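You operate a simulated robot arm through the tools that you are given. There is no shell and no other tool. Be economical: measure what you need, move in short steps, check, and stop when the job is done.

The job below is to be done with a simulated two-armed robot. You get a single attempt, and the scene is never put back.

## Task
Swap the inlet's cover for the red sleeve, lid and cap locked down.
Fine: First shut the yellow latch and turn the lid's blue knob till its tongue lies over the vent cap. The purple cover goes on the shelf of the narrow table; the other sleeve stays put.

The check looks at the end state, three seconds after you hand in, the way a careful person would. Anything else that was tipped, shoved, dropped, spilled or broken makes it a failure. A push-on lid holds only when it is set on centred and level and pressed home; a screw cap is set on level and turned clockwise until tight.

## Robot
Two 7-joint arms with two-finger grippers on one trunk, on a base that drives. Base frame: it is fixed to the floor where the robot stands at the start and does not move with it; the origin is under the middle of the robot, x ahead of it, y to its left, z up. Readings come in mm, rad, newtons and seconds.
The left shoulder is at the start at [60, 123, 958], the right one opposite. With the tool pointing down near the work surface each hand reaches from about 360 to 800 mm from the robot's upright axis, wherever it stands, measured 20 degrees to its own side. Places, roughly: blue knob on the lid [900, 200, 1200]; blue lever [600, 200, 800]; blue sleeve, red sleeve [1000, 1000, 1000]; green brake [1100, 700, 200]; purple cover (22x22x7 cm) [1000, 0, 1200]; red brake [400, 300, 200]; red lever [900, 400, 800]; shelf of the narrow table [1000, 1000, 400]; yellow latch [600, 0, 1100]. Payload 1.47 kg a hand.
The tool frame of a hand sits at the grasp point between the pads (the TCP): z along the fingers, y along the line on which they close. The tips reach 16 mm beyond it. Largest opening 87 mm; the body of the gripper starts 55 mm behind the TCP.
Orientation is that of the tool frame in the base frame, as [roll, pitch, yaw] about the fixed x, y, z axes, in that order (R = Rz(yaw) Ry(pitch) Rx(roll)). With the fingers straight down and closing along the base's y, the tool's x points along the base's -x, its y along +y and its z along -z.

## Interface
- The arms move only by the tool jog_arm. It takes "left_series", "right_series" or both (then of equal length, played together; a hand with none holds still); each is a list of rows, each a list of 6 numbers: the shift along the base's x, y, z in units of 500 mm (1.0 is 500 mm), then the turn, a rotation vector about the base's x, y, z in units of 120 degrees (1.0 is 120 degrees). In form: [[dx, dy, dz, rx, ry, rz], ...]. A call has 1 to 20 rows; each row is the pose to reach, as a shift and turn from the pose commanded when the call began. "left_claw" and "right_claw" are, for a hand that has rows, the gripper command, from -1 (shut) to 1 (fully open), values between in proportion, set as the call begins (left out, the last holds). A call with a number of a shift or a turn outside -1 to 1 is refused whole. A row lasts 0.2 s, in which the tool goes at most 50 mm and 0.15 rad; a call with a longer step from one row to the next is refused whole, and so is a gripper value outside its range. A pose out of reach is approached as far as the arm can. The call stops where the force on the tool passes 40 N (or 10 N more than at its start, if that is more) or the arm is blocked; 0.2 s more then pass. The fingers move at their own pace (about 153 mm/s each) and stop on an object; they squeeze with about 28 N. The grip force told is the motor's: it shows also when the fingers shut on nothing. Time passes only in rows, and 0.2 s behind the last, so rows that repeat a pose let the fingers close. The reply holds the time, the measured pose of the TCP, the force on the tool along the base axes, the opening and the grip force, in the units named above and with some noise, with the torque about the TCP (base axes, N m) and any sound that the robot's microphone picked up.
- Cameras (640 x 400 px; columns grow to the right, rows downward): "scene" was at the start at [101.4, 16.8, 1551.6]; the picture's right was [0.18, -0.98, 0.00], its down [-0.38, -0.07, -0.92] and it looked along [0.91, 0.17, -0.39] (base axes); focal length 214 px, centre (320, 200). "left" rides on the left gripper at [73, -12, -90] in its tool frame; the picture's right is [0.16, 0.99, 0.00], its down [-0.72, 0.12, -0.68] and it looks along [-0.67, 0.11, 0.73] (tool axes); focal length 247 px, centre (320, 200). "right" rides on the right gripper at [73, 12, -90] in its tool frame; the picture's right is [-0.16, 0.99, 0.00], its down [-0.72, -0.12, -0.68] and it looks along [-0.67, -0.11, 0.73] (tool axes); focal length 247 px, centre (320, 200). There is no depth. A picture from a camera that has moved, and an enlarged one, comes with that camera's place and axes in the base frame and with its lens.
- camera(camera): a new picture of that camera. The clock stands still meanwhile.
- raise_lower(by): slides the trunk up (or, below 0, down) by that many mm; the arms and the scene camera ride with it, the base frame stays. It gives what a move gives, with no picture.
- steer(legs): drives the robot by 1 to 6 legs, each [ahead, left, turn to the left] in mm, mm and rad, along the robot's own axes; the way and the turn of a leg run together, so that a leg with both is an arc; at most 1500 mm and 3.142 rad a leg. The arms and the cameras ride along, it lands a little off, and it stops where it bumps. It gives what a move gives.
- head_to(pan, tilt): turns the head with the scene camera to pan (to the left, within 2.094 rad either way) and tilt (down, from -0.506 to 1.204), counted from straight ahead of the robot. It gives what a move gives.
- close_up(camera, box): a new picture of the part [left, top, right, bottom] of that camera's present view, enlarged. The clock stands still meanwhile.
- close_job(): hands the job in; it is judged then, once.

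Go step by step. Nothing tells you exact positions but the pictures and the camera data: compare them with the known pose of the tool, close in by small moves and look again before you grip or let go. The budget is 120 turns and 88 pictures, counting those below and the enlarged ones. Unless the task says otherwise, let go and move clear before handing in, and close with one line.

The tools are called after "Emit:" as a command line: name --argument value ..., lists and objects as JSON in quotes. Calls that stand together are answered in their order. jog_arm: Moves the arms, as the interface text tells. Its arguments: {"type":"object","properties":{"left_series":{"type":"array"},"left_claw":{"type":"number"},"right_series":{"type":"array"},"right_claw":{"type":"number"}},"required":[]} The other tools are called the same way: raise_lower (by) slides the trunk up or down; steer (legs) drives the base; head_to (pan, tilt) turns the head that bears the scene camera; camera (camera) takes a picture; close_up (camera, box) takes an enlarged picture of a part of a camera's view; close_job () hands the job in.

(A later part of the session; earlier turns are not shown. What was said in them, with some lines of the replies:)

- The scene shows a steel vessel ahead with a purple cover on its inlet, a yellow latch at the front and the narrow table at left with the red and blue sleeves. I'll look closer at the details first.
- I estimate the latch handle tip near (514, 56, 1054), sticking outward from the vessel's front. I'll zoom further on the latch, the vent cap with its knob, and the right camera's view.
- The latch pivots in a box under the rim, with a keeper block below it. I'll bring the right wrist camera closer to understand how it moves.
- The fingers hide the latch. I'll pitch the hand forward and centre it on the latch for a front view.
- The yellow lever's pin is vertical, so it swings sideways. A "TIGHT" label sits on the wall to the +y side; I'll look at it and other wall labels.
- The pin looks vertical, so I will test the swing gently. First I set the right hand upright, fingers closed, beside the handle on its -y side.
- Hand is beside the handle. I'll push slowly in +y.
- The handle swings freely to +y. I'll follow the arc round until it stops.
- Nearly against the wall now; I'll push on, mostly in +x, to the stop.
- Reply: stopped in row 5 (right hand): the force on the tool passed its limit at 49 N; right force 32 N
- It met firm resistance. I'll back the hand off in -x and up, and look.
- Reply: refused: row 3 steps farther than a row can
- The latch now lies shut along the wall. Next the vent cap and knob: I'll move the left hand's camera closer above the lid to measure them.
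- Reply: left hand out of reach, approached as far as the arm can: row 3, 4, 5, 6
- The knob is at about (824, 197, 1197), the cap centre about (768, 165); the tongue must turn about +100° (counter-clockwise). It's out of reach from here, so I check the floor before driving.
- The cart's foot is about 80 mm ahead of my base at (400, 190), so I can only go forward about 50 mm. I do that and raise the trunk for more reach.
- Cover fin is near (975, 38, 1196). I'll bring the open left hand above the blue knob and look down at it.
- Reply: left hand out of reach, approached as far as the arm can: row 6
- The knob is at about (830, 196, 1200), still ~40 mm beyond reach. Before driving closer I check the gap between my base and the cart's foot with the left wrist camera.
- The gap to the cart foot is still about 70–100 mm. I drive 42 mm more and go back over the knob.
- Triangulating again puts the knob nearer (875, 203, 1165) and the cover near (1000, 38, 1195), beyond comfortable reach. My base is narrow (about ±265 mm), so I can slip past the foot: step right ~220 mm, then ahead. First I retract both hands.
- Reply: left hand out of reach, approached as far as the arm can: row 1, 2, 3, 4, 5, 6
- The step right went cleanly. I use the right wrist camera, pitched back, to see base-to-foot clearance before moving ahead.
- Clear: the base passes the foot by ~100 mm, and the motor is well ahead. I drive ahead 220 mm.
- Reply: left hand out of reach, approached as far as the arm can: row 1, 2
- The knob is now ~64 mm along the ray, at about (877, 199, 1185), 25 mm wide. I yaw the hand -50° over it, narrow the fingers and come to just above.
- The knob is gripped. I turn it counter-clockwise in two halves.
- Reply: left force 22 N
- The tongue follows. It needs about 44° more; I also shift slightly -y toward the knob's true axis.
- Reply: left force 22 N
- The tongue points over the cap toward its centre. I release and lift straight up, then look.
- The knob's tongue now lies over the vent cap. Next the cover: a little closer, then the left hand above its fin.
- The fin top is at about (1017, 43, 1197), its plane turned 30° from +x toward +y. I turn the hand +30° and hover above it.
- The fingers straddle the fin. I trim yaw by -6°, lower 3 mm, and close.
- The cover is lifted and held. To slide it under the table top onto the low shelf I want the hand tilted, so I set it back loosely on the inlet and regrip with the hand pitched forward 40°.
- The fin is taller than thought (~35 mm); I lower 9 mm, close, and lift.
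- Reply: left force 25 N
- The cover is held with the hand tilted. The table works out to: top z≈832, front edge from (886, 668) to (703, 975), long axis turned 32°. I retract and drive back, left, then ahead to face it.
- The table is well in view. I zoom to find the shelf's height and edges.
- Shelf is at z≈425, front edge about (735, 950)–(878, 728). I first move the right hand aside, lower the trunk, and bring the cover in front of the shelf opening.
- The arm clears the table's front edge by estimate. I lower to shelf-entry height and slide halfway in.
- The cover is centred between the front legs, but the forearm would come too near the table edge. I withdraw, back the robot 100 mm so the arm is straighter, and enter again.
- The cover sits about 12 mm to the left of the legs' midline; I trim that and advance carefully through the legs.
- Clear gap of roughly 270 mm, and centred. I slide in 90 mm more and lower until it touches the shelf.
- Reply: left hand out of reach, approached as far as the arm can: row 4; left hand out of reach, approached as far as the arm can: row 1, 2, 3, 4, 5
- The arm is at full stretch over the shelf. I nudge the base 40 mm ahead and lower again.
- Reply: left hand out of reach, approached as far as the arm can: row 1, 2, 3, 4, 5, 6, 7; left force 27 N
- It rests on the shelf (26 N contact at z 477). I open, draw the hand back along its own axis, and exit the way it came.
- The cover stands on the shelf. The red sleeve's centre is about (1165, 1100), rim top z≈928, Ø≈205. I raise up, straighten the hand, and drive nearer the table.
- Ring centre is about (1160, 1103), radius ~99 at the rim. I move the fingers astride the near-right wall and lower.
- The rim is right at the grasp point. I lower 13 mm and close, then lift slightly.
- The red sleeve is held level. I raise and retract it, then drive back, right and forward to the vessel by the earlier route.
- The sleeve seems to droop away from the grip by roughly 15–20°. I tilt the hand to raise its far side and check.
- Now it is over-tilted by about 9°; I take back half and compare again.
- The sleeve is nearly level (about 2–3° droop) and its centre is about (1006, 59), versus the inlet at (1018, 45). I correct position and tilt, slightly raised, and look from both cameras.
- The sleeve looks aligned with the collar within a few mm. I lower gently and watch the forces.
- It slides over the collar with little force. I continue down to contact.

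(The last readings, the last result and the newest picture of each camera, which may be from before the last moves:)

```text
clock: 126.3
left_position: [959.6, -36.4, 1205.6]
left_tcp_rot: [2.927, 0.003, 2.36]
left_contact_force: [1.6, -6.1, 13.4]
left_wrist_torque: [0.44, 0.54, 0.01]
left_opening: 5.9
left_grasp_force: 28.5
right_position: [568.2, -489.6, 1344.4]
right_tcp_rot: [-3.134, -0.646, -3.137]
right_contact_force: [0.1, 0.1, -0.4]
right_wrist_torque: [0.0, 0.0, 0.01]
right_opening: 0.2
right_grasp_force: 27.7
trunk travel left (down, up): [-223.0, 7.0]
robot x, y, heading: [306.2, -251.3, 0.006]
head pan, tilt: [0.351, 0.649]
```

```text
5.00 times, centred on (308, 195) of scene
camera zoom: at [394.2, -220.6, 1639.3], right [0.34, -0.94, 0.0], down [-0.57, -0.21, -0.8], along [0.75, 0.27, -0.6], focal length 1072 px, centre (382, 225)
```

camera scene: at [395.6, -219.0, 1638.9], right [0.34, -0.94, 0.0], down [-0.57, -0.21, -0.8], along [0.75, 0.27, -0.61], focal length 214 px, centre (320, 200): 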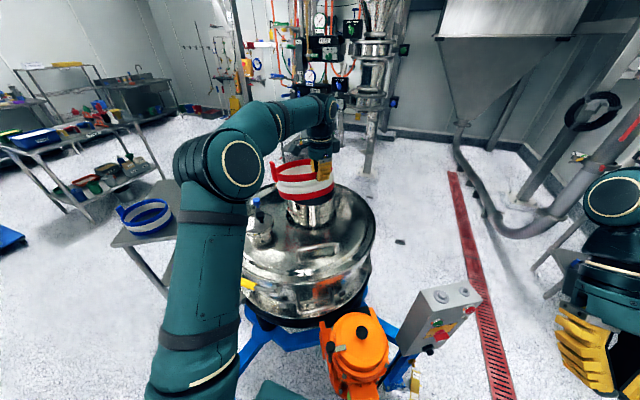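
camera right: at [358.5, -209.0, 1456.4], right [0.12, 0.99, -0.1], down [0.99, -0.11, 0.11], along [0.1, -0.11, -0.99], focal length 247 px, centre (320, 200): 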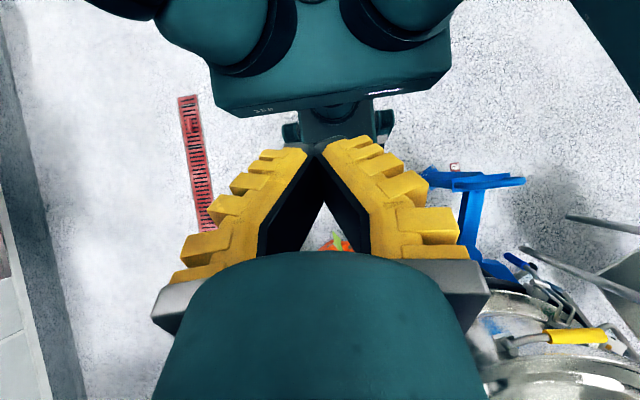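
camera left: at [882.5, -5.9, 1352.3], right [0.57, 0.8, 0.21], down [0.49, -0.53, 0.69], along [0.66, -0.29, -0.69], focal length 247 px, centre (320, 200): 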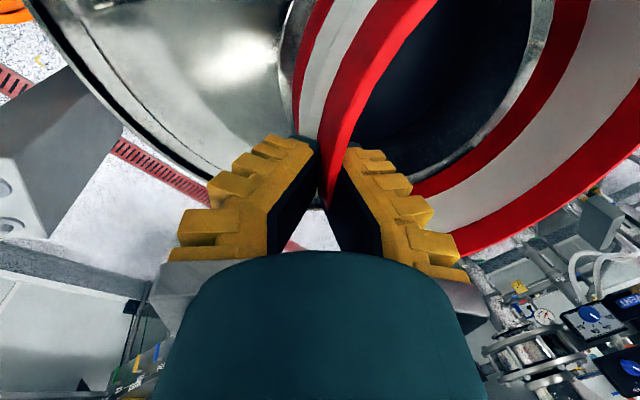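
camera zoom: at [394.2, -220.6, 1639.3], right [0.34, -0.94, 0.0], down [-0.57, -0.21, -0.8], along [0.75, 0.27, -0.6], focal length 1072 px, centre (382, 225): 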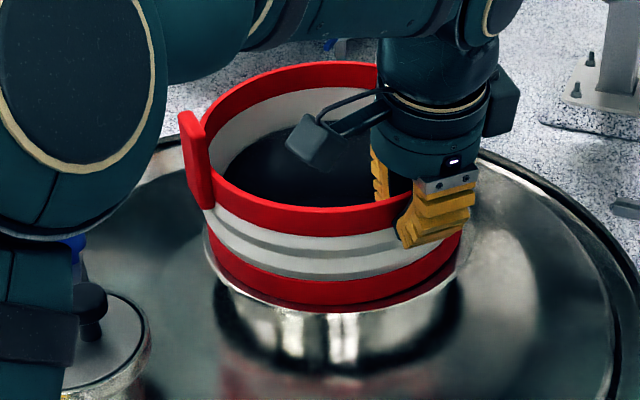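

It is on the bead with 13 N. I press at the grip side a little more, then release and lift off.

Emit:
jog_arm --left_series '[[0, 0, -0.006, 0, 0, 0], [0, 0, -0.012, 0, 0, 0], [0, 0, -0.018, 0, 0, 0], [0, 0, -0.024, 0, 0, 0]]'

Emit:
jog_arm --left_series '[[0, 0, 0.004, 0, 0, 0], [0, 0, 0.004, 0, 0, 0], [0, 0, 0.004, 0, 0, 0]]' --left_claw 0.0

Emit:
jog_arm --left_series '[[0.01, 0.01, 0.06, 0, 0, 0], [0.016, 0.016, 0.14, 0, 0, 0], [0.016, 0.016, 0.2, -0.035, 0.035, 0], [0.016, 0.016, 0.2, -0.071, 0.071, 0]]'

Emit:
close_up --camera "scene" --box '[270, 155, 345, 235]'

```text
clock: 127.5
left_position: [960.7, -36.2, 1198.3]
left_tcp_rot: [2.922, 0.014, 2.359]
left_contact_force: [-0.7, -0.7, 21.1]
left_wrist_torque: [0.2, 0.31, -0.02]
left_opening: 14.0
left_grasp_force: 27.7
right_position: [568.6, -487.1, 1344.5]
right_tcp_rot: [-3.134, -0.646, -3.138]
right_contact_force: [-0.3, 0.0, 0.2]
right_wrist_torque: [-0.04, 0.0, -0.01]
right_opening: 0.0
right_grasp_force: 27.8
trunk travel left (down, up): [-223.0, 7.0]
robot x, y, heading: [303.6, -251.5, -0.001]
head pan, tilt: [0.351, 0.649]
stopped in row 4 (left hand): the force on the tool passed its limit at 41 N (the readings are from after the stop); the commanded pose is now the measured one
```

```text
clock: 128.2
left_position: [960.6, -36.0, 1196.2]
left_tcp_rot: [2.928, 0.007, 2.357]
left_contact_force: [0.0, 0.7, -0.4]
left_wrist_torque: [0.02, -0.02, -0.02]
left_opening: 48.9
left_grasp_force: 4.2
right_position: [567.9, -488.4, 1344.8]
right_tcp_rot: [-3.134, -0.645, -3.137]
right_contact_force: [-0.3, -0.6, 0.3]
right_wrist_torque: [0.03, 0.0, 0.02]
right_opening: 0.0
right_grasp_force: 28.4
trunk travel left (down, up): [-223.0, 7.0]
robot x, y, heading: [304.0, -251.2, 0.0]
head pan, tilt: [0.351, 0.649]
```

```text
clock: 129.2
left_position: [969.6, -27.8, 1295.5]
left_tcp_rot: [3.139, 0.007, 2.361]
left_contact_force: [-0.2, -0.3, -0.5]
left_wrist_torque: [-0.05, 0.01, 0.01]
left_opening: 49.0
left_grasp_force: 4.4
right_position: [570.0, -488.2, 1343.7]
right_tcp_rot: [-3.133, -0.645, -3.14]
right_contact_force: [0.7, 0.0, -0.8]
right_wrist_torque: [-0.03, 0.01, 0.01]
right_opening: 0.0
right_grasp_force: 28.3
trunk travel left (down, up): [-223.0, 7.0]
robot x, y, heading: [301.1, -251.5, 0.004]
head pan, tilt: [0.351, 0.649]
```

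```text
5.00 times, centred on (308, 195) of scene
camera zoom: at [396.4, -218.8, 1638.9], right [0.34, -0.94, 0.0], down [-0.57, -0.21, -0.8], along [0.75, 0.27, -0.61], focal length 1072 px, centre (382, 225)
```

zoom: 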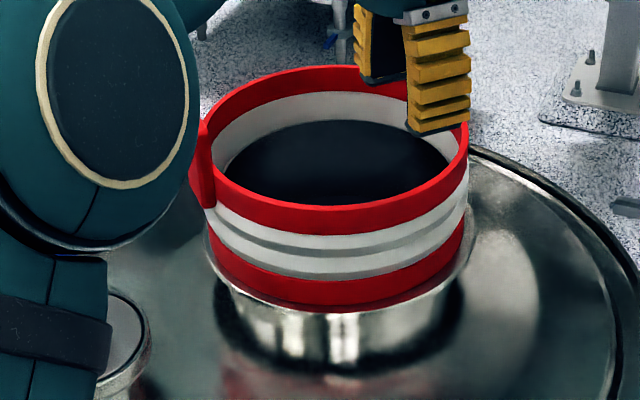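

The sleeve sits level on the inlet. Now I press it home around the rim with closed fingers, first at the near-left.

Emit:
jog_arm --left_series '[[-0.02, 0.08, 0, 0, 0, 0], [-0.05, 0.16, 0, 0, 0, 0], [-0.071, 0.242, -0.02, 0, 0, 0], [-0.071, 0.242, -0.08, 0, 0, 0], [-0.071, 0.242, -0.1, 0, 0, 0], [-0.071, 0.242, -0.11, 0, 0, 0], [-0.071, 0.242, -0.12, 0, 0, 0], [-0.071, 0.242, -0.13, 0, 0, 0], [-0.071, 0.242, -0.14, 0, 0, 0], [-0.071, 0.242, -0.15, 0, 0, 0], [-0.071, 0.242, -0.16, 0, 0, 0]]' --left_claw -1

```text
clock: 130.4
left_position: [931.3, 96.0, 1264.0]
left_tcp_rot: [3.118, 0.018, 2.362]
left_contact_force: [-11.6, -4.2, 15.6]
left_wrist_torque: [0.16, 0.11, 0.15]
left_opening: 0.0
left_grasp_force: 27.9
right_position: [566.9, -488.5, 1343.7]
right_tcp_rot: [-3.134, -0.642, -3.136]
right_contact_force: [0.6, 1.0, -0.1]
right_wrist_torque: [0.03, -0.01, 0.02]
right_opening: 0.1
right_grasp_force: 28.1
trunk travel left (down, up): [-223.0, 7.0]
robot x, y, heading: [303.8, -249.2, 0.003]
head pan, tilt: [0.351, 0.649]
stopped in row 5 (left hand): the force on the tool passed its limit at 48 N (the readings are from after the stop); the commanded pose is now the measured one
```

Emit:
close_up --camera "scene" --box '[270, 145, 350, 235]'

```text
4.44 times, centred on (310, 190) of scene
camera zoom: at [393.7, -220.0, 1639.2], right [0.34, -0.94, 0.0], down [-0.57, -0.21, -0.8], along [0.75, 0.27, -0.6], focal length 953 px, centre (364, 244)
```

zoom: 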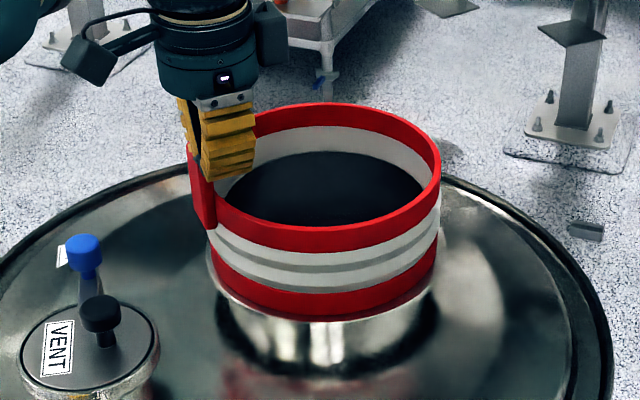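

The fingers came down on the sleeve's tab, which pressed that side. I lift and press on the near-right rim.

Emit:
jog_arm --left_series '[[0, 0, 0.04, 0, 0, 0], [0.005, -0.09, 0.04, 0, 0, 0], [0.01, -0.17, 0.03, 0, 0, 0], [0.016, -0.214, 0.0, 0, 0, 0], [0.016, -0.214, -0.02, 0, 0, 0], [0.016, -0.214, -0.03, 0, 0, 0], [0.016, -0.214, -0.04, 0, 0, 0], [0.016, -0.214, -0.05, 0, 0, 0], [0.016, -0.214, -0.06, 0, 0, 0], [0.016, -0.214, -0.07, 0, 0, 0], [0.016, -0.214, -0.08, 0, 0, 0]]'

```text
clock: 132.8
left_position: [940.8, -13.6, 1223.7]
left_tcp_rot: [3.116, 0.022, 2.362]
left_contact_force: [-2.4, -2.6, 23.6]
left_wrist_torque: [0.0, 0.12, 0.05]
left_opening: 6.3
left_grasp_force: 27.7
right_position: [568.1, -489.5, 1344.4]
right_tcp_rot: [-3.135, -0.641, -3.139]
right_contact_force: [-0.2, -0.2, -0.4]
right_wrist_torque: [-0.03, -0.01, 0.03]
right_opening: 0.1
right_grasp_force: 28.3
trunk travel left (down, up): [-223.0, 7.0]
robot x, y, heading: [300.5, -247.6, -0.0]
head pan, tilt: [0.351, 0.649]
```

The rim wedged between the fingertips. I open, lift, turn the hand to yaw 0 so the seam crosses the wall, and press there again.

Emit:
jog_arm --left_series '[[0, 0, 0, 0, 0, 0], [0, 0, 0, 0, 0, 0], [0, 0, 0.05, 0, 0, 0], [0, 0, 0.1, 0, 0, 0.0625], [0, 0, 0.1, 0, 0, 0.125], [0, 0, 0.1, 0, 0, 0.1875], [0, 0, 0.1, 0, 0, 0.25], [0, 0, 0.1, 0, 0, 0.3125], [0, 0, 0.1, 0, 0, 0.375]]' --left_claw -0.3

Emit:
jog_arm --left_series '[[0, 0, 0, 0, 0, 0], [0, 0, -0.04, 0, 0, 0], [0, 0, -0.06, 0, 0, 0], [0, 0, -0.07, 0, 0, 0], [0, 0, -0.08, 0, 0, 0], [0, 0, -0.09, 0, 0, 0], [0, 0, -0.1, 0, 0, 0], [0, 0, -0.11, 0, 0, 0], [0, 0, -0.12, 0, 0, 0]]' --left_claw -1

```text
clock: 134.8
left_position: [941.7, -11.9, 1271.1]
left_tcp_rot: [3.12, 0.018, -3.133]
left_contact_force: [0.8, -0.3, 0.2]
left_wrist_torque: [-0.03, 0.04, -0.01]
left_opening: 36.3
left_grasp_force: 4.1
right_position: [568.4, -488.2, 1345.1]
right_tcp_rot: [-3.133, -0.644, -3.138]
right_contact_force: [-0.5, 0.2, 0.1]
right_wrist_torque: [-0.01, -0.02, -0.01]
right_opening: 0.3
right_grasp_force: 28.3
trunk travel left (down, up): [-223.0, 7.0]
robot x, y, heading: [305.3, -248.2, -0.001]
head pan, tilt: [0.351, 0.649]
```

```text
clock: 136.5
left_position: [942.0, -11.7, 1227.6]
left_tcp_rot: [3.12, 0.034, -3.135]
left_contact_force: [-7.3, -0.3, 16.2]
left_wrist_torque: [0.01, 0.18, 0.03]
left_opening: 6.0
left_grasp_force: 28.2
right_position: [567.7, -487.1, 1344.7]
right_tcp_rot: [-3.133, -0.641, -3.137]
right_contact_force: [-0.1, -0.4, 0.3]
right_wrist_torque: [-0.01, 0.0, 0.01]
right_opening: 0.1
right_grasp_force: 28.3
trunk travel left (down, up): [-223.0, 7.0]
robot x, y, heading: [301.6, -248.9, -0.0]
head pan, tilt: [0.351, 0.649]
stopped in row 8 (left hand): the force on the tool passed its limit at 45 N (the readings are from after the stop); the commanded pose is now the measured one
```

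Pressed with 45 N there. I open, lift, pitch the hand forward 35° and go over the far rim.

Emit:
jog_arm --left_series '[[0, 0, 0, 0, 0, 0], [0, 0, 0, 0, 0, 0], [0, 0, 0.06, 0, 0, 0], [0, 0, 0.12, 0, 0, 0], [0.02, 0.01, 0.14, 0, -0.058, 0], [0.08, 0.04, 0.14, 0, -0.116, 0], [0.14, 0.08, 0.14, 0, -0.174, 0], [0.2, 0.12, 0.13, 0, -0.232, 0], [0.26, 0.15, 0.12, 0, -0.29, 0], [0.316, 0.164, 0.1, 0, -0.29, 0]]' --left_claw -0.3

Emit:
close_up --camera "scene" --box '[270, 145, 350, 235]'

```text
clock: 138.7
left_position: [1104.2, 73.5, 1275.2]
left_tcp_rot: [3.125, 0.639, -3.134]
left_contact_force: [0.1, 0.0, -0.4]
left_wrist_torque: [-0.03, 0.05, 0.01]
left_opening: 36.4
left_grasp_force: 5.0
right_position: [571.7, -486.1, 1343.0]
right_tcp_rot: [-3.132, -0.646, -3.137]
right_contact_force: [0.3, 0.1, 0.6]
right_wrist_torque: [0.02, 0.05, 0.02]
right_opening: 0.1
right_grasp_force: 27.4
trunk travel left (down, up): [-223.0, 7.0]
robot x, y, heading: [305.1, -249.7, 0.002]
head pan, tilt: [0.351, 0.649]
```

```text
4.44 times, centred on (310, 190) of scene
camera zoom: at [397.9, -218.9, 1638.8], right [0.34, -0.94, 0.0], down [-0.57, -0.21, -0.8], along [0.75, 0.27, -0.61], focal length 953 px, centre (364, 244)
```

zoom: 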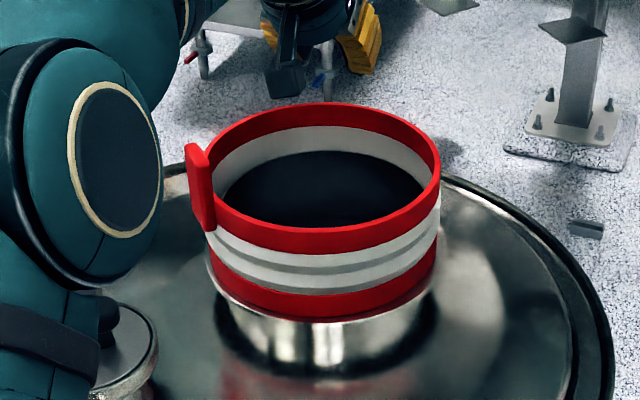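

Emit:
jog_arm --left_series '[[0, 0, 0, 0, 0, 0], [0, 0, -0.04, 0, 0, 0], [0, 0, -0.06, 0, 0, 0], [0, 0, -0.07, 0, 0, 0], [0, 0, -0.08, 0, 0, 0], [0, 0, -0.09, 0, 0, 0], [0, 0, -0.1, 0, 0, 0], [0, 0, -0.11, 0, 0, 0], [0, 0, -0.12, 0, 0, 0]]' --left_claw -1

```text
clock: 140.7
left_position: [1101.6, 69.3, 1222.7]
left_tcp_rot: [3.123, 0.65, -3.134]
left_contact_force: [2.1, -2.7, 27.4]
left_wrist_torque: [0.14, -0.21, 0.13]
left_opening: 6.3
left_grasp_force: 27.1
right_position: [566.4, -490.3, 1343.9]
right_tcp_rot: [-3.135, -0.642, -3.136]
right_contact_force: [-0.2, 0.3, 0.1]
right_wrist_torque: [0.01, 0.03, 0.0]
right_opening: 0.0
right_grasp_force: 27.4
trunk travel left (down, up): [-223.0, 7.0]
robot x, y, heading: [306.4, -248.3, 0.007]
head pan, tilt: [0.351, 0.649]
```

Emit:
jog_arm --left_series '[[0, 0, -0.01, 0, 0, 0], [0, 0, -0.02, 0, 0, 0], [0, 0, -0.03, 0, 0, 0]]'

Emit:
close_up --camera "scene" --box '[270, 145, 350, 235]'

```text
clock: 141.1
left_position: [1102.7, 68.2, 1223.8]
left_tcp_rot: [3.127, 0.66, -3.133]
left_contact_force: [-5.4, -3.5, 12.0]
left_wrist_torque: [0.09, -0.05, 0.13]
left_opening: 6.0
left_grasp_force: 26.8
right_position: [567.8, -487.8, 1343.3]
right_tcp_rot: [-3.131, -0.643, -3.139]
right_contact_force: [0.9, 0.1, 0.5]
right_wrist_torque: [-0.02, -0.02, 0.05]
right_opening: 0.0
right_grasp_force: 27.9
trunk travel left (down, up): [-223.0, 7.0]
robot x, y, heading: [302.7, -247.1, -0.001]
head pan, tilt: [0.351, 0.649]
stopped in row 2 (left hand): the force on the tool passed its limit at 43 N (the readings are from after the stop); the commanded pose is now the measured one
```

```text
4.44 times, centred on (310, 190) of scene
camera zoom: at [394.4, -219.3, 1638.9], right [0.34, -0.94, 0.0], down [-0.57, -0.21, -0.8], along [0.75, 0.27, -0.6], focal length 953 px, centre (364, 244)
```

zoom: 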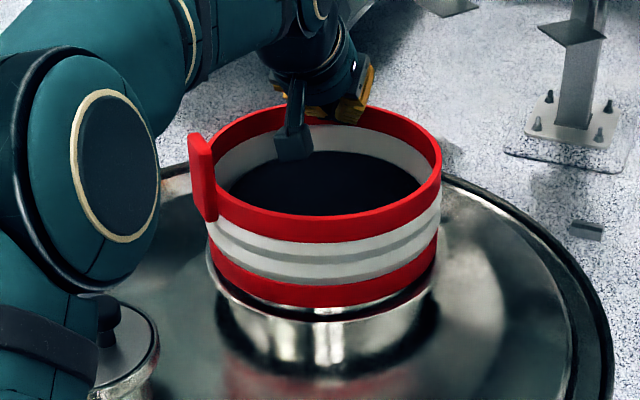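

Pressing one side rocks the other up, so I'll press near and far together with both hands. First the left lifts off to the far-left rim, and the right hand swings forward toward the near-right rim.

Emit:
jog_arm --left_series '[[0, 0, 0, 0, 0, 0], [0, 0, 0, 0, 0, 0], [0, 0, 0.05, 0, 0, 0], [-0.02, 0.03, 0.09, 0, 0, 0], [-0.06, 0.08, 0.09, 0, 0, 0], [-0.07, 0.108, 0.09, 0, 0, 0]]' --left_claw -0.3

Emit:
jog_arm --right_series '[[0.06, 0.06, 0.01, 0, -0.05, 0], [0.12, 0.13, 0.02, 0, -0.1, 0], [0.18, 0.2, 0.03, 0, -0.15, 0], [0.24, 0.27, 0.03, 0, -0.2, 0], [0.3, 0.34, 0.03, 0, -0.25, 0], [0.36, 0.41, 0.03, 0, -0.3, 0], [0.42, 0.48, 0.02, 0, -0.35, 0], [0.48, 0.55, 0.02, 0, -0.4, 0], [0.54, 0.62, 0.01, 0, -0.45, 0], [0.6, 0.69, 0, 0, -0.5, 0], [0.66, 0.76, -0.02, 0, -0.55, 0], [0.72, 0.83, -0.04, 0, -0.6, 0], [0.776, 0.89, -0.06, 0, -0.6, 0]]' --right_claw -1

Emit:
close_up --camera "scene" --box '[260, 135, 370, 235]'

```text
clock: 142.5
left_position: [1068.6, 125.9, 1264.5]
left_tcp_rot: [3.126, 0.654, -3.13]
left_contact_force: [0.9, -0.4, 0.2]
left_wrist_torque: [-0.02, -0.03, -0.01]
left_opening: 36.3
left_grasp_force: 4.4
right_position: [568.4, -487.9, 1344.5]
right_tcp_rot: [-3.133, -0.644, -3.138]
right_contact_force: [-0.2, -0.3, -0.2]
right_wrist_torque: [-0.01, 0.0, -0.01]
right_opening: 0.0
right_grasp_force: 28.4
trunk travel left (down, up): [-223.0, 7.0]
robot x, y, heading: [302.8, -247.9, 0.001]
head pan, tilt: [0.351, 0.649]
```

```text
clock: 145.3
left_position: [1069.2, 126.0, 1263.9]
left_tcp_rot: [3.126, 0.656, -3.131]
left_contact_force: [1.0, 1.4, -0.7]
left_wrist_torque: [-0.04, 0.0, -0.01]
left_opening: 36.4
left_grasp_force: 4.4
right_position: [959.4, -40.3, 1314.0]
right_tcp_rot: [-3.128, 0.612, -3.137]
right_contact_force: [0.9, 0.6, 0.1]
right_wrist_torque: [-0.02, 0.02, 0.0]
right_opening: 0.0
right_grasp_force: 28.3
trunk travel left (down, up): [-223.0, 7.0]
robot x, y, heading: [305.4, -246.8, 0.001]
head pan, tilt: [0.351, 0.649]
```

```text
4.00 times, centred on (315, 185) of scene
camera zoom: at [397.6, -217.3, 1638.8], right [0.34, -0.94, 0.0], down [-0.57, -0.21, -0.8], along [0.75, 0.27, -0.61], focal length 858 px, centre (340, 260)
```

zoom: 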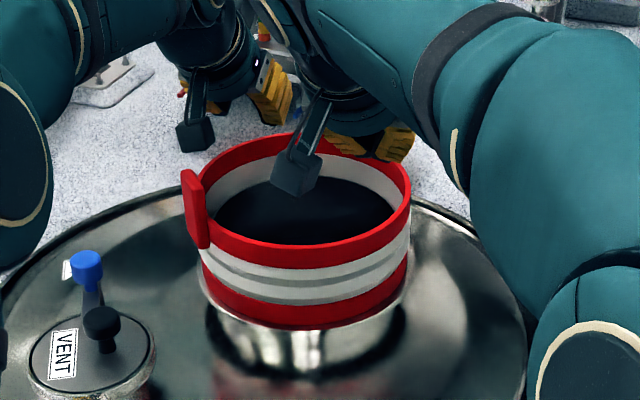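

The sleeve settled level again. Now both hands close in and press together on opposite rims.

Emit:
jog_arm --left_series '[[0, 0, 0, 0, 0, 0], [0, 0, -0.02, 0, 0, 0], [0, 0, -0.03, 0, 0, 0], [0, 0, -0.04, 0, 0, 0], [0, 0, -0.05, 0, 0, 0], [0, 0, -0.056, 0, 0, 0]]' --right_series '[[0, 0, -0.04, 0, 0, 0], [0, 0, -0.08, 0, 0, 0], [0, 0, -0.11, 0, 0, 0], [0, 0, -0.13, 0, 0, 0], [0, 0, -0.145, 0, 0, 0], [0, 0, -0.156, 0, 0, 0]]' --left_claw -1 --right_claw -1

Emit:
jog_arm --left_series '[[0, 0, -0.006, 0, 0, 0], [0, 0, -0.012, 0, 0, 0], [0, 0, -0.018, 0, 0, 0], [0, 0, -0.024, 0, 0, 0], [0, 0, -0.03, 0, 0, 0], [0, 0, -0.036, 0, 0, 0]]' --right_series '[[0, 0, -0.006, 0, 0, 0], [0, 0, -0.012, 0, 0, 0], [0, 0, -0.018, 0, 0, 0], [0, 0, -0.024, 0, 0, 0], [0, 0, -0.03, 0, 0, 0], [0, 0, -0.036, 0, 0, 0]]'

```text
clock: 146.7
left_position: [1068.8, 123.9, 1238.7]
left_tcp_rot: [3.124, 0.661, -3.133]
left_contact_force: [1.8, 0.4, 9.1]
left_wrist_torque: [-0.05, 1.1, -0.05]
left_opening: 0.1
left_grasp_force: 28.1
right_position: [957.5, -43.4, 1235.8]
right_tcp_rot: [-3.13, 0.612, -3.138]
right_contact_force: [0.9, 0.4, 0.4]
right_wrist_torque: [-0.01, 0.0, -0.04]
right_opening: 0.1
right_grasp_force: 27.5
trunk travel left (down, up): [-223.0, 7.0]
robot x, y, heading: [303.3, -249.7, -0.0]
head pan, tilt: [0.351, 0.649]
```

```text
clock: 147.3
left_position: [1068.3, 124.8, 1239.6]
left_tcp_rot: [3.122, 0.673, -3.134]
left_contact_force: [-2.5, -2.2, 12.4]
left_wrist_torque: [-0.06, 1.37, 0.16]
left_opening: 0.1
left_grasp_force: 27.6
right_position: [956.9, -43.8, 1233.6]
right_tcp_rot: [-3.136, 0.621, -3.141]
right_contact_force: [0.8, 0.7, 4.7]
right_wrist_torque: [0.11, 0.01, -0.01]
right_opening: 0.0
right_grasp_force: 27.9
trunk travel left (down, up): [-223.0, 7.0]
robot x, y, heading: [305.0, -247.0, -0.002]
head pan, tilt: [0.351, 0.649]
stopped in row 3 (left hand): the force on the tool passed its limit at 43 N (the readings are from after the stop); the commanded pose is now the measured one
```

The left hand's camera was bearing on the tab. I shift the left to the far rim (inside-clear spot) and the right to the directly opposite near rim.

Emit:
jog_arm --left_series '[[0, 0, 0.05, 0, 0, 0], [0.03, -0.03, 0.06, 0, 0, 0], [0.066, -0.1, 0.06, 0, 0, 0], [0.066, -0.11, 0.03, 0, 0, 0], [0.066, -0.11, 0.01, 0, 0, 0], [0.066, -0.11, 0, 0, 0, 0]]' --right_series '[[0, 0, 0.05, 0, 0, 0], [-0.04, 0.05, 0.06, 0, 0, 0], [-0.072, 0.094, 0.06, 0, 0, 0], [-0.072, 0.094, 0.04, 0, 0, 0], [-0.072, 0.094, 0.02, 0, 0, 0], [-0.072, 0.094, 0.008, 0, 0, 0]]'

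Emit:
jog_arm --left_series '[[0, 0, -0.006, 0, 0, 0], [0, 0, -0.012, 0, 0, 0], [0, 0, -0.018, 0, 0, 0], [0, 0, -0.024, 0, 0, 0], [0, 0, -0.03, 0, 0, 0], [0, 0, -0.036, 0, 0, 0], [0, 0, -0.042, 0, 0, 0]]' --right_series '[[0, 0, -0.006, 0, 0, 0], [0, 0, -0.012, 0, 0, 0], [0, 0, -0.018, 0, 0, 0], [0, 0, -0.024, 0, 0, 0], [0, 0, -0.03, 0, 0, 0], [0, 0, -0.036, 0, 0, 0], [0, 0, -0.042, 0, 0, 0]]'

```text
clock: 148.8
left_position: [1099.7, 90.9, 1232.6]
left_tcp_rot: [3.113, 0.661, -3.115]
left_contact_force: [2.4, 2.5, 6.9]
left_wrist_torque: [0.14, -0.01, -0.05]
left_opening: 0.2
left_grasp_force: 27.9
right_position: [937.4, -15.4, 1244.5]
right_tcp_rot: [-3.139, 0.625, 3.105]
right_contact_force: [0.2, -0.1, -0.5]
right_wrist_torque: [0.01, -0.01, 0.02]
right_opening: 0.2
right_grasp_force: 27.7
trunk travel left (down, up): [-223.0, 7.0]
robot x, y, heading: [300.4, -251.2, 0.003]
head pan, tilt: [0.351, 0.649]
```

```text
clock: 150.0
left_position: [1099.6, 85.4, 1232.8]
left_tcp_rot: [3.109, 0.687, -3.12]
left_contact_force: [-0.9, 0.8, 5.6]
left_wrist_torque: [0.15, 0.07, 0.01]
left_opening: 0.1
left_grasp_force: 28.0
right_position: [932.3, -11.6, 1232.7]
right_tcp_rot: [-3.139, 0.638, 3.114]
right_contact_force: [-5.1, -2.6, 12.7]
right_wrist_torque: [0.08, 0.13, 0.12]
right_opening: 0.0
right_grasp_force: 28.1
trunk travel left (down, up): [-223.0, 7.0]
robot x, y, heading: [301.9, -246.6, 0.003]
head pan, tilt: [0.351, 0.649]
stopped in row 6 (right hand): the force on the tool passed its limit at 43 N (the readings are from after the stop); the commanded pose is now the measured one
```

Right pressed to 43 N with the left holding the far side. Both lift; the right withdraws first, then the left.

Emit:
jog_arm --left_series '[[0, 0, 0.02, 0, 0, 0], [0, 0, 0.06, 0, 0, 0], [0, 0.02, 0.1, 0, 0, 0], [0, 0.04, 0.12, 0, 0, 0], [0, 0.04, 0.12, 0, 0, 0], [0, 0.04, 0.12, 0, 0, 0], [0, 0.04, 0.12, 0, 0, 0], [0, 0.04, 0.12, 0, 0, 0], [0, 0.04, 0.12, 0, 0, 0]]' --right_series '[[0, 0, 0.02, 0, 0, 0], [0, -0.03, 0.06, 0, 0, 0], [0, -0.08, 0.1, 0, 0, 0], [-0.03, -0.15, 0.12, 0, 0, 0], [-0.09, -0.2, 0.14, 0, 0, 0], [-0.15, -0.25, 0.15, 0, 0, 0], [-0.21, -0.3, 0.15, 0, 0, 0], [-0.28, -0.35, 0.15, 0, 0, 0], [-0.35, -0.4, 0.15, 0, 0, 0]]'

Emit:
jog_arm --left_series '[[-0.08, 0, 0.02, 0, 0, 0], [-0.16, 0, 0.02, 0, 0, 0], [-0.24, 0, 0.02, 0, 0, 0], [-0.32, 0, 0.02, 0, 0, 0], [-0.4, 0, 0.02, 0, 0, 0], [-0.48, 0, 0.02, 0, 0, 0]]'

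Emit:
close_up --camera "scene" --box '[260, 150, 360, 240]'

```text
clock: 152.0
left_position: [1101.4, 106.2, 1290.0]
left_tcp_rot: [3.11, 0.68, -3.122]
left_contact_force: [0.1, -0.4, 0.7]
left_wrist_torque: [0.01, 0.0, 0.06]
left_opening: 0.0
left_grasp_force: 27.7
right_position: [761.5, -214.7, 1303.0]
right_tcp_rot: [-3.141, 0.636, 3.112]
right_contact_force: [0.5, -1.0, 0.2]
right_wrist_torque: [0.05, -0.02, 0.03]
right_opening: 0.0
right_grasp_force: 28.1
trunk travel left (down, up): [-223.0, 7.0]
robot x, y, heading: [303.8, -247.5, 0.002]
head pan, tilt: [0.351, 0.649]
```

```text
clock: 153.4
left_position: [857.8, 105.6, 1298.9]
left_tcp_rot: [3.113, 0.683, -3.12]
left_contact_force: [-1.0, 1.2, -0.5]
left_wrist_torque: [0.01, 0.01, -0.01]
left_opening: 0.0
left_grasp_force: 27.9
right_position: [760.5, -211.4, 1303.4]
right_tcp_rot: [-3.138, 0.636, 3.115]
right_contact_force: [0.6, 0.2, 0.0]
right_wrist_torque: [-0.02, -0.05, -0.03]
right_opening: 0.0
right_grasp_force: 28.6
trunk travel left (down, up): [-223.0, 7.0]
robot x, y, heading: [305.3, -248.9, 0.002]
head pan, tilt: [0.351, 0.649]
```

```text
4.44 times, centred on (310, 195) of scene
camera zoom: at [393.8, -219.0, 1639.2], right [0.34, -0.94, 0.0], down [-0.57, -0.21, -0.8], along [0.75, 0.27, -0.6], focal length 953 px, centre (364, 222)
```

zoom: 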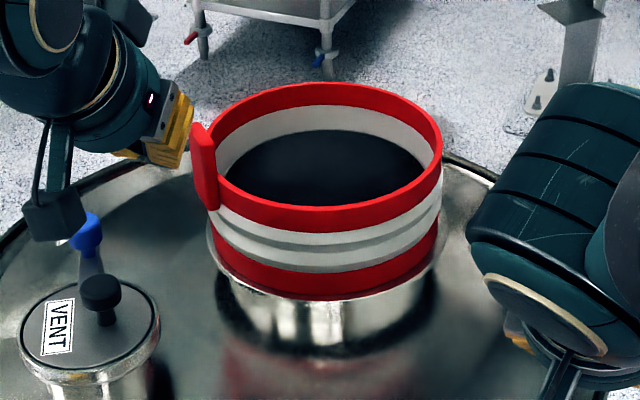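

The sleeve sits flush and level on the bead. I back the robot off clear and take a last look.

Emit:
jog_arm --left_series '[[-0.04, 0, 0.08, 0, 0, 0], [-0.1, 0, 0.14, 0, 0, 0], [-0.18, 0, 0.16, 0, 0, 0], [-0.26, 0, 0.16, 0, 0, 0]]' --right_series '[[-0.06, 0, 0.06, 0, 0, 0], [-0.12, 0, 0.12, 0, 0, 0], [-0.19, 0, 0.16, 0, 0, 0], [-0.26, 0, 0.16, 0, 0, 0]]'

Emit:
steer --legs '[[-240, 0, 0]]'

Emit:
close_up --camera "scene" --box '[190, 100, 350, 260]'

```text
clock: 154.4
left_position: [730.4, 105.9, 1379.0]
left_tcp_rot: [3.113, 0.682, -3.119]
left_contact_force: [-1.3, -0.4, 0.4]
left_wrist_torque: [0.0, -0.01, -0.02]
left_opening: 0.0
left_grasp_force: 28.2
right_position: [626.6, -211.0, 1385.0]
right_tcp_rot: [-3.139, 0.635, 3.114]
right_contact_force: [0.1, -0.3, 0.9]
right_wrist_torque: [0.01, -0.03, -0.03]
right_opening: 0.1
right_grasp_force: 27.7
trunk travel left (down, up): [-223.0, 7.0]
robot x, y, heading: [308.6, -246.8, 0.003]
head pan, tilt: [0.351, 0.649]
```

```text
clock: 156.2
left_position: [491.0, 106.9, 1377.7]
left_tcp_rot: [3.112, 0.68, -3.117]
left_contact_force: [-0.4, 0.5, 0.5]
left_wrist_torque: [-0.02, 0.0, -0.01]
left_opening: 0.1
left_grasp_force: 27.3
right_position: [387.1, -209.5, 1383.7]
right_tcp_rot: [-3.137, 0.632, 3.119]
right_contact_force: [-0.1, -0.4, -0.8]
right_wrist_torque: [-0.01, 0.02, -0.03]
right_opening: 0.0
right_grasp_force: 27.3
trunk travel left (down, up): [-223.0, 7.0]
robot x, y, heading: [65.4, -253.1, 0.007]
head pan, tilt: [0.351, 0.649]
```

```text
refused: no pictures are left
```

The pictures are used up. In the last views the sleeve sat flush and level and the latch was shut. The tongue was still over the vent cap and the cover was on the shelf; both hands are now clear, so I hand in.

Emit:
close_job

```text
The job is handed in.
```

I've handed the job in: the red sleeve is pressed onto the inlet, the latch is shut, the knob's tongue is over the vent cap, and the purple cover is on the shelf. I never touched the blue sleeve. I ran out of pictures before a final overall look, so this rests on the last views I had. The sleeve showed flush and level after the two-handed press, but I did not feel or hear it click home.
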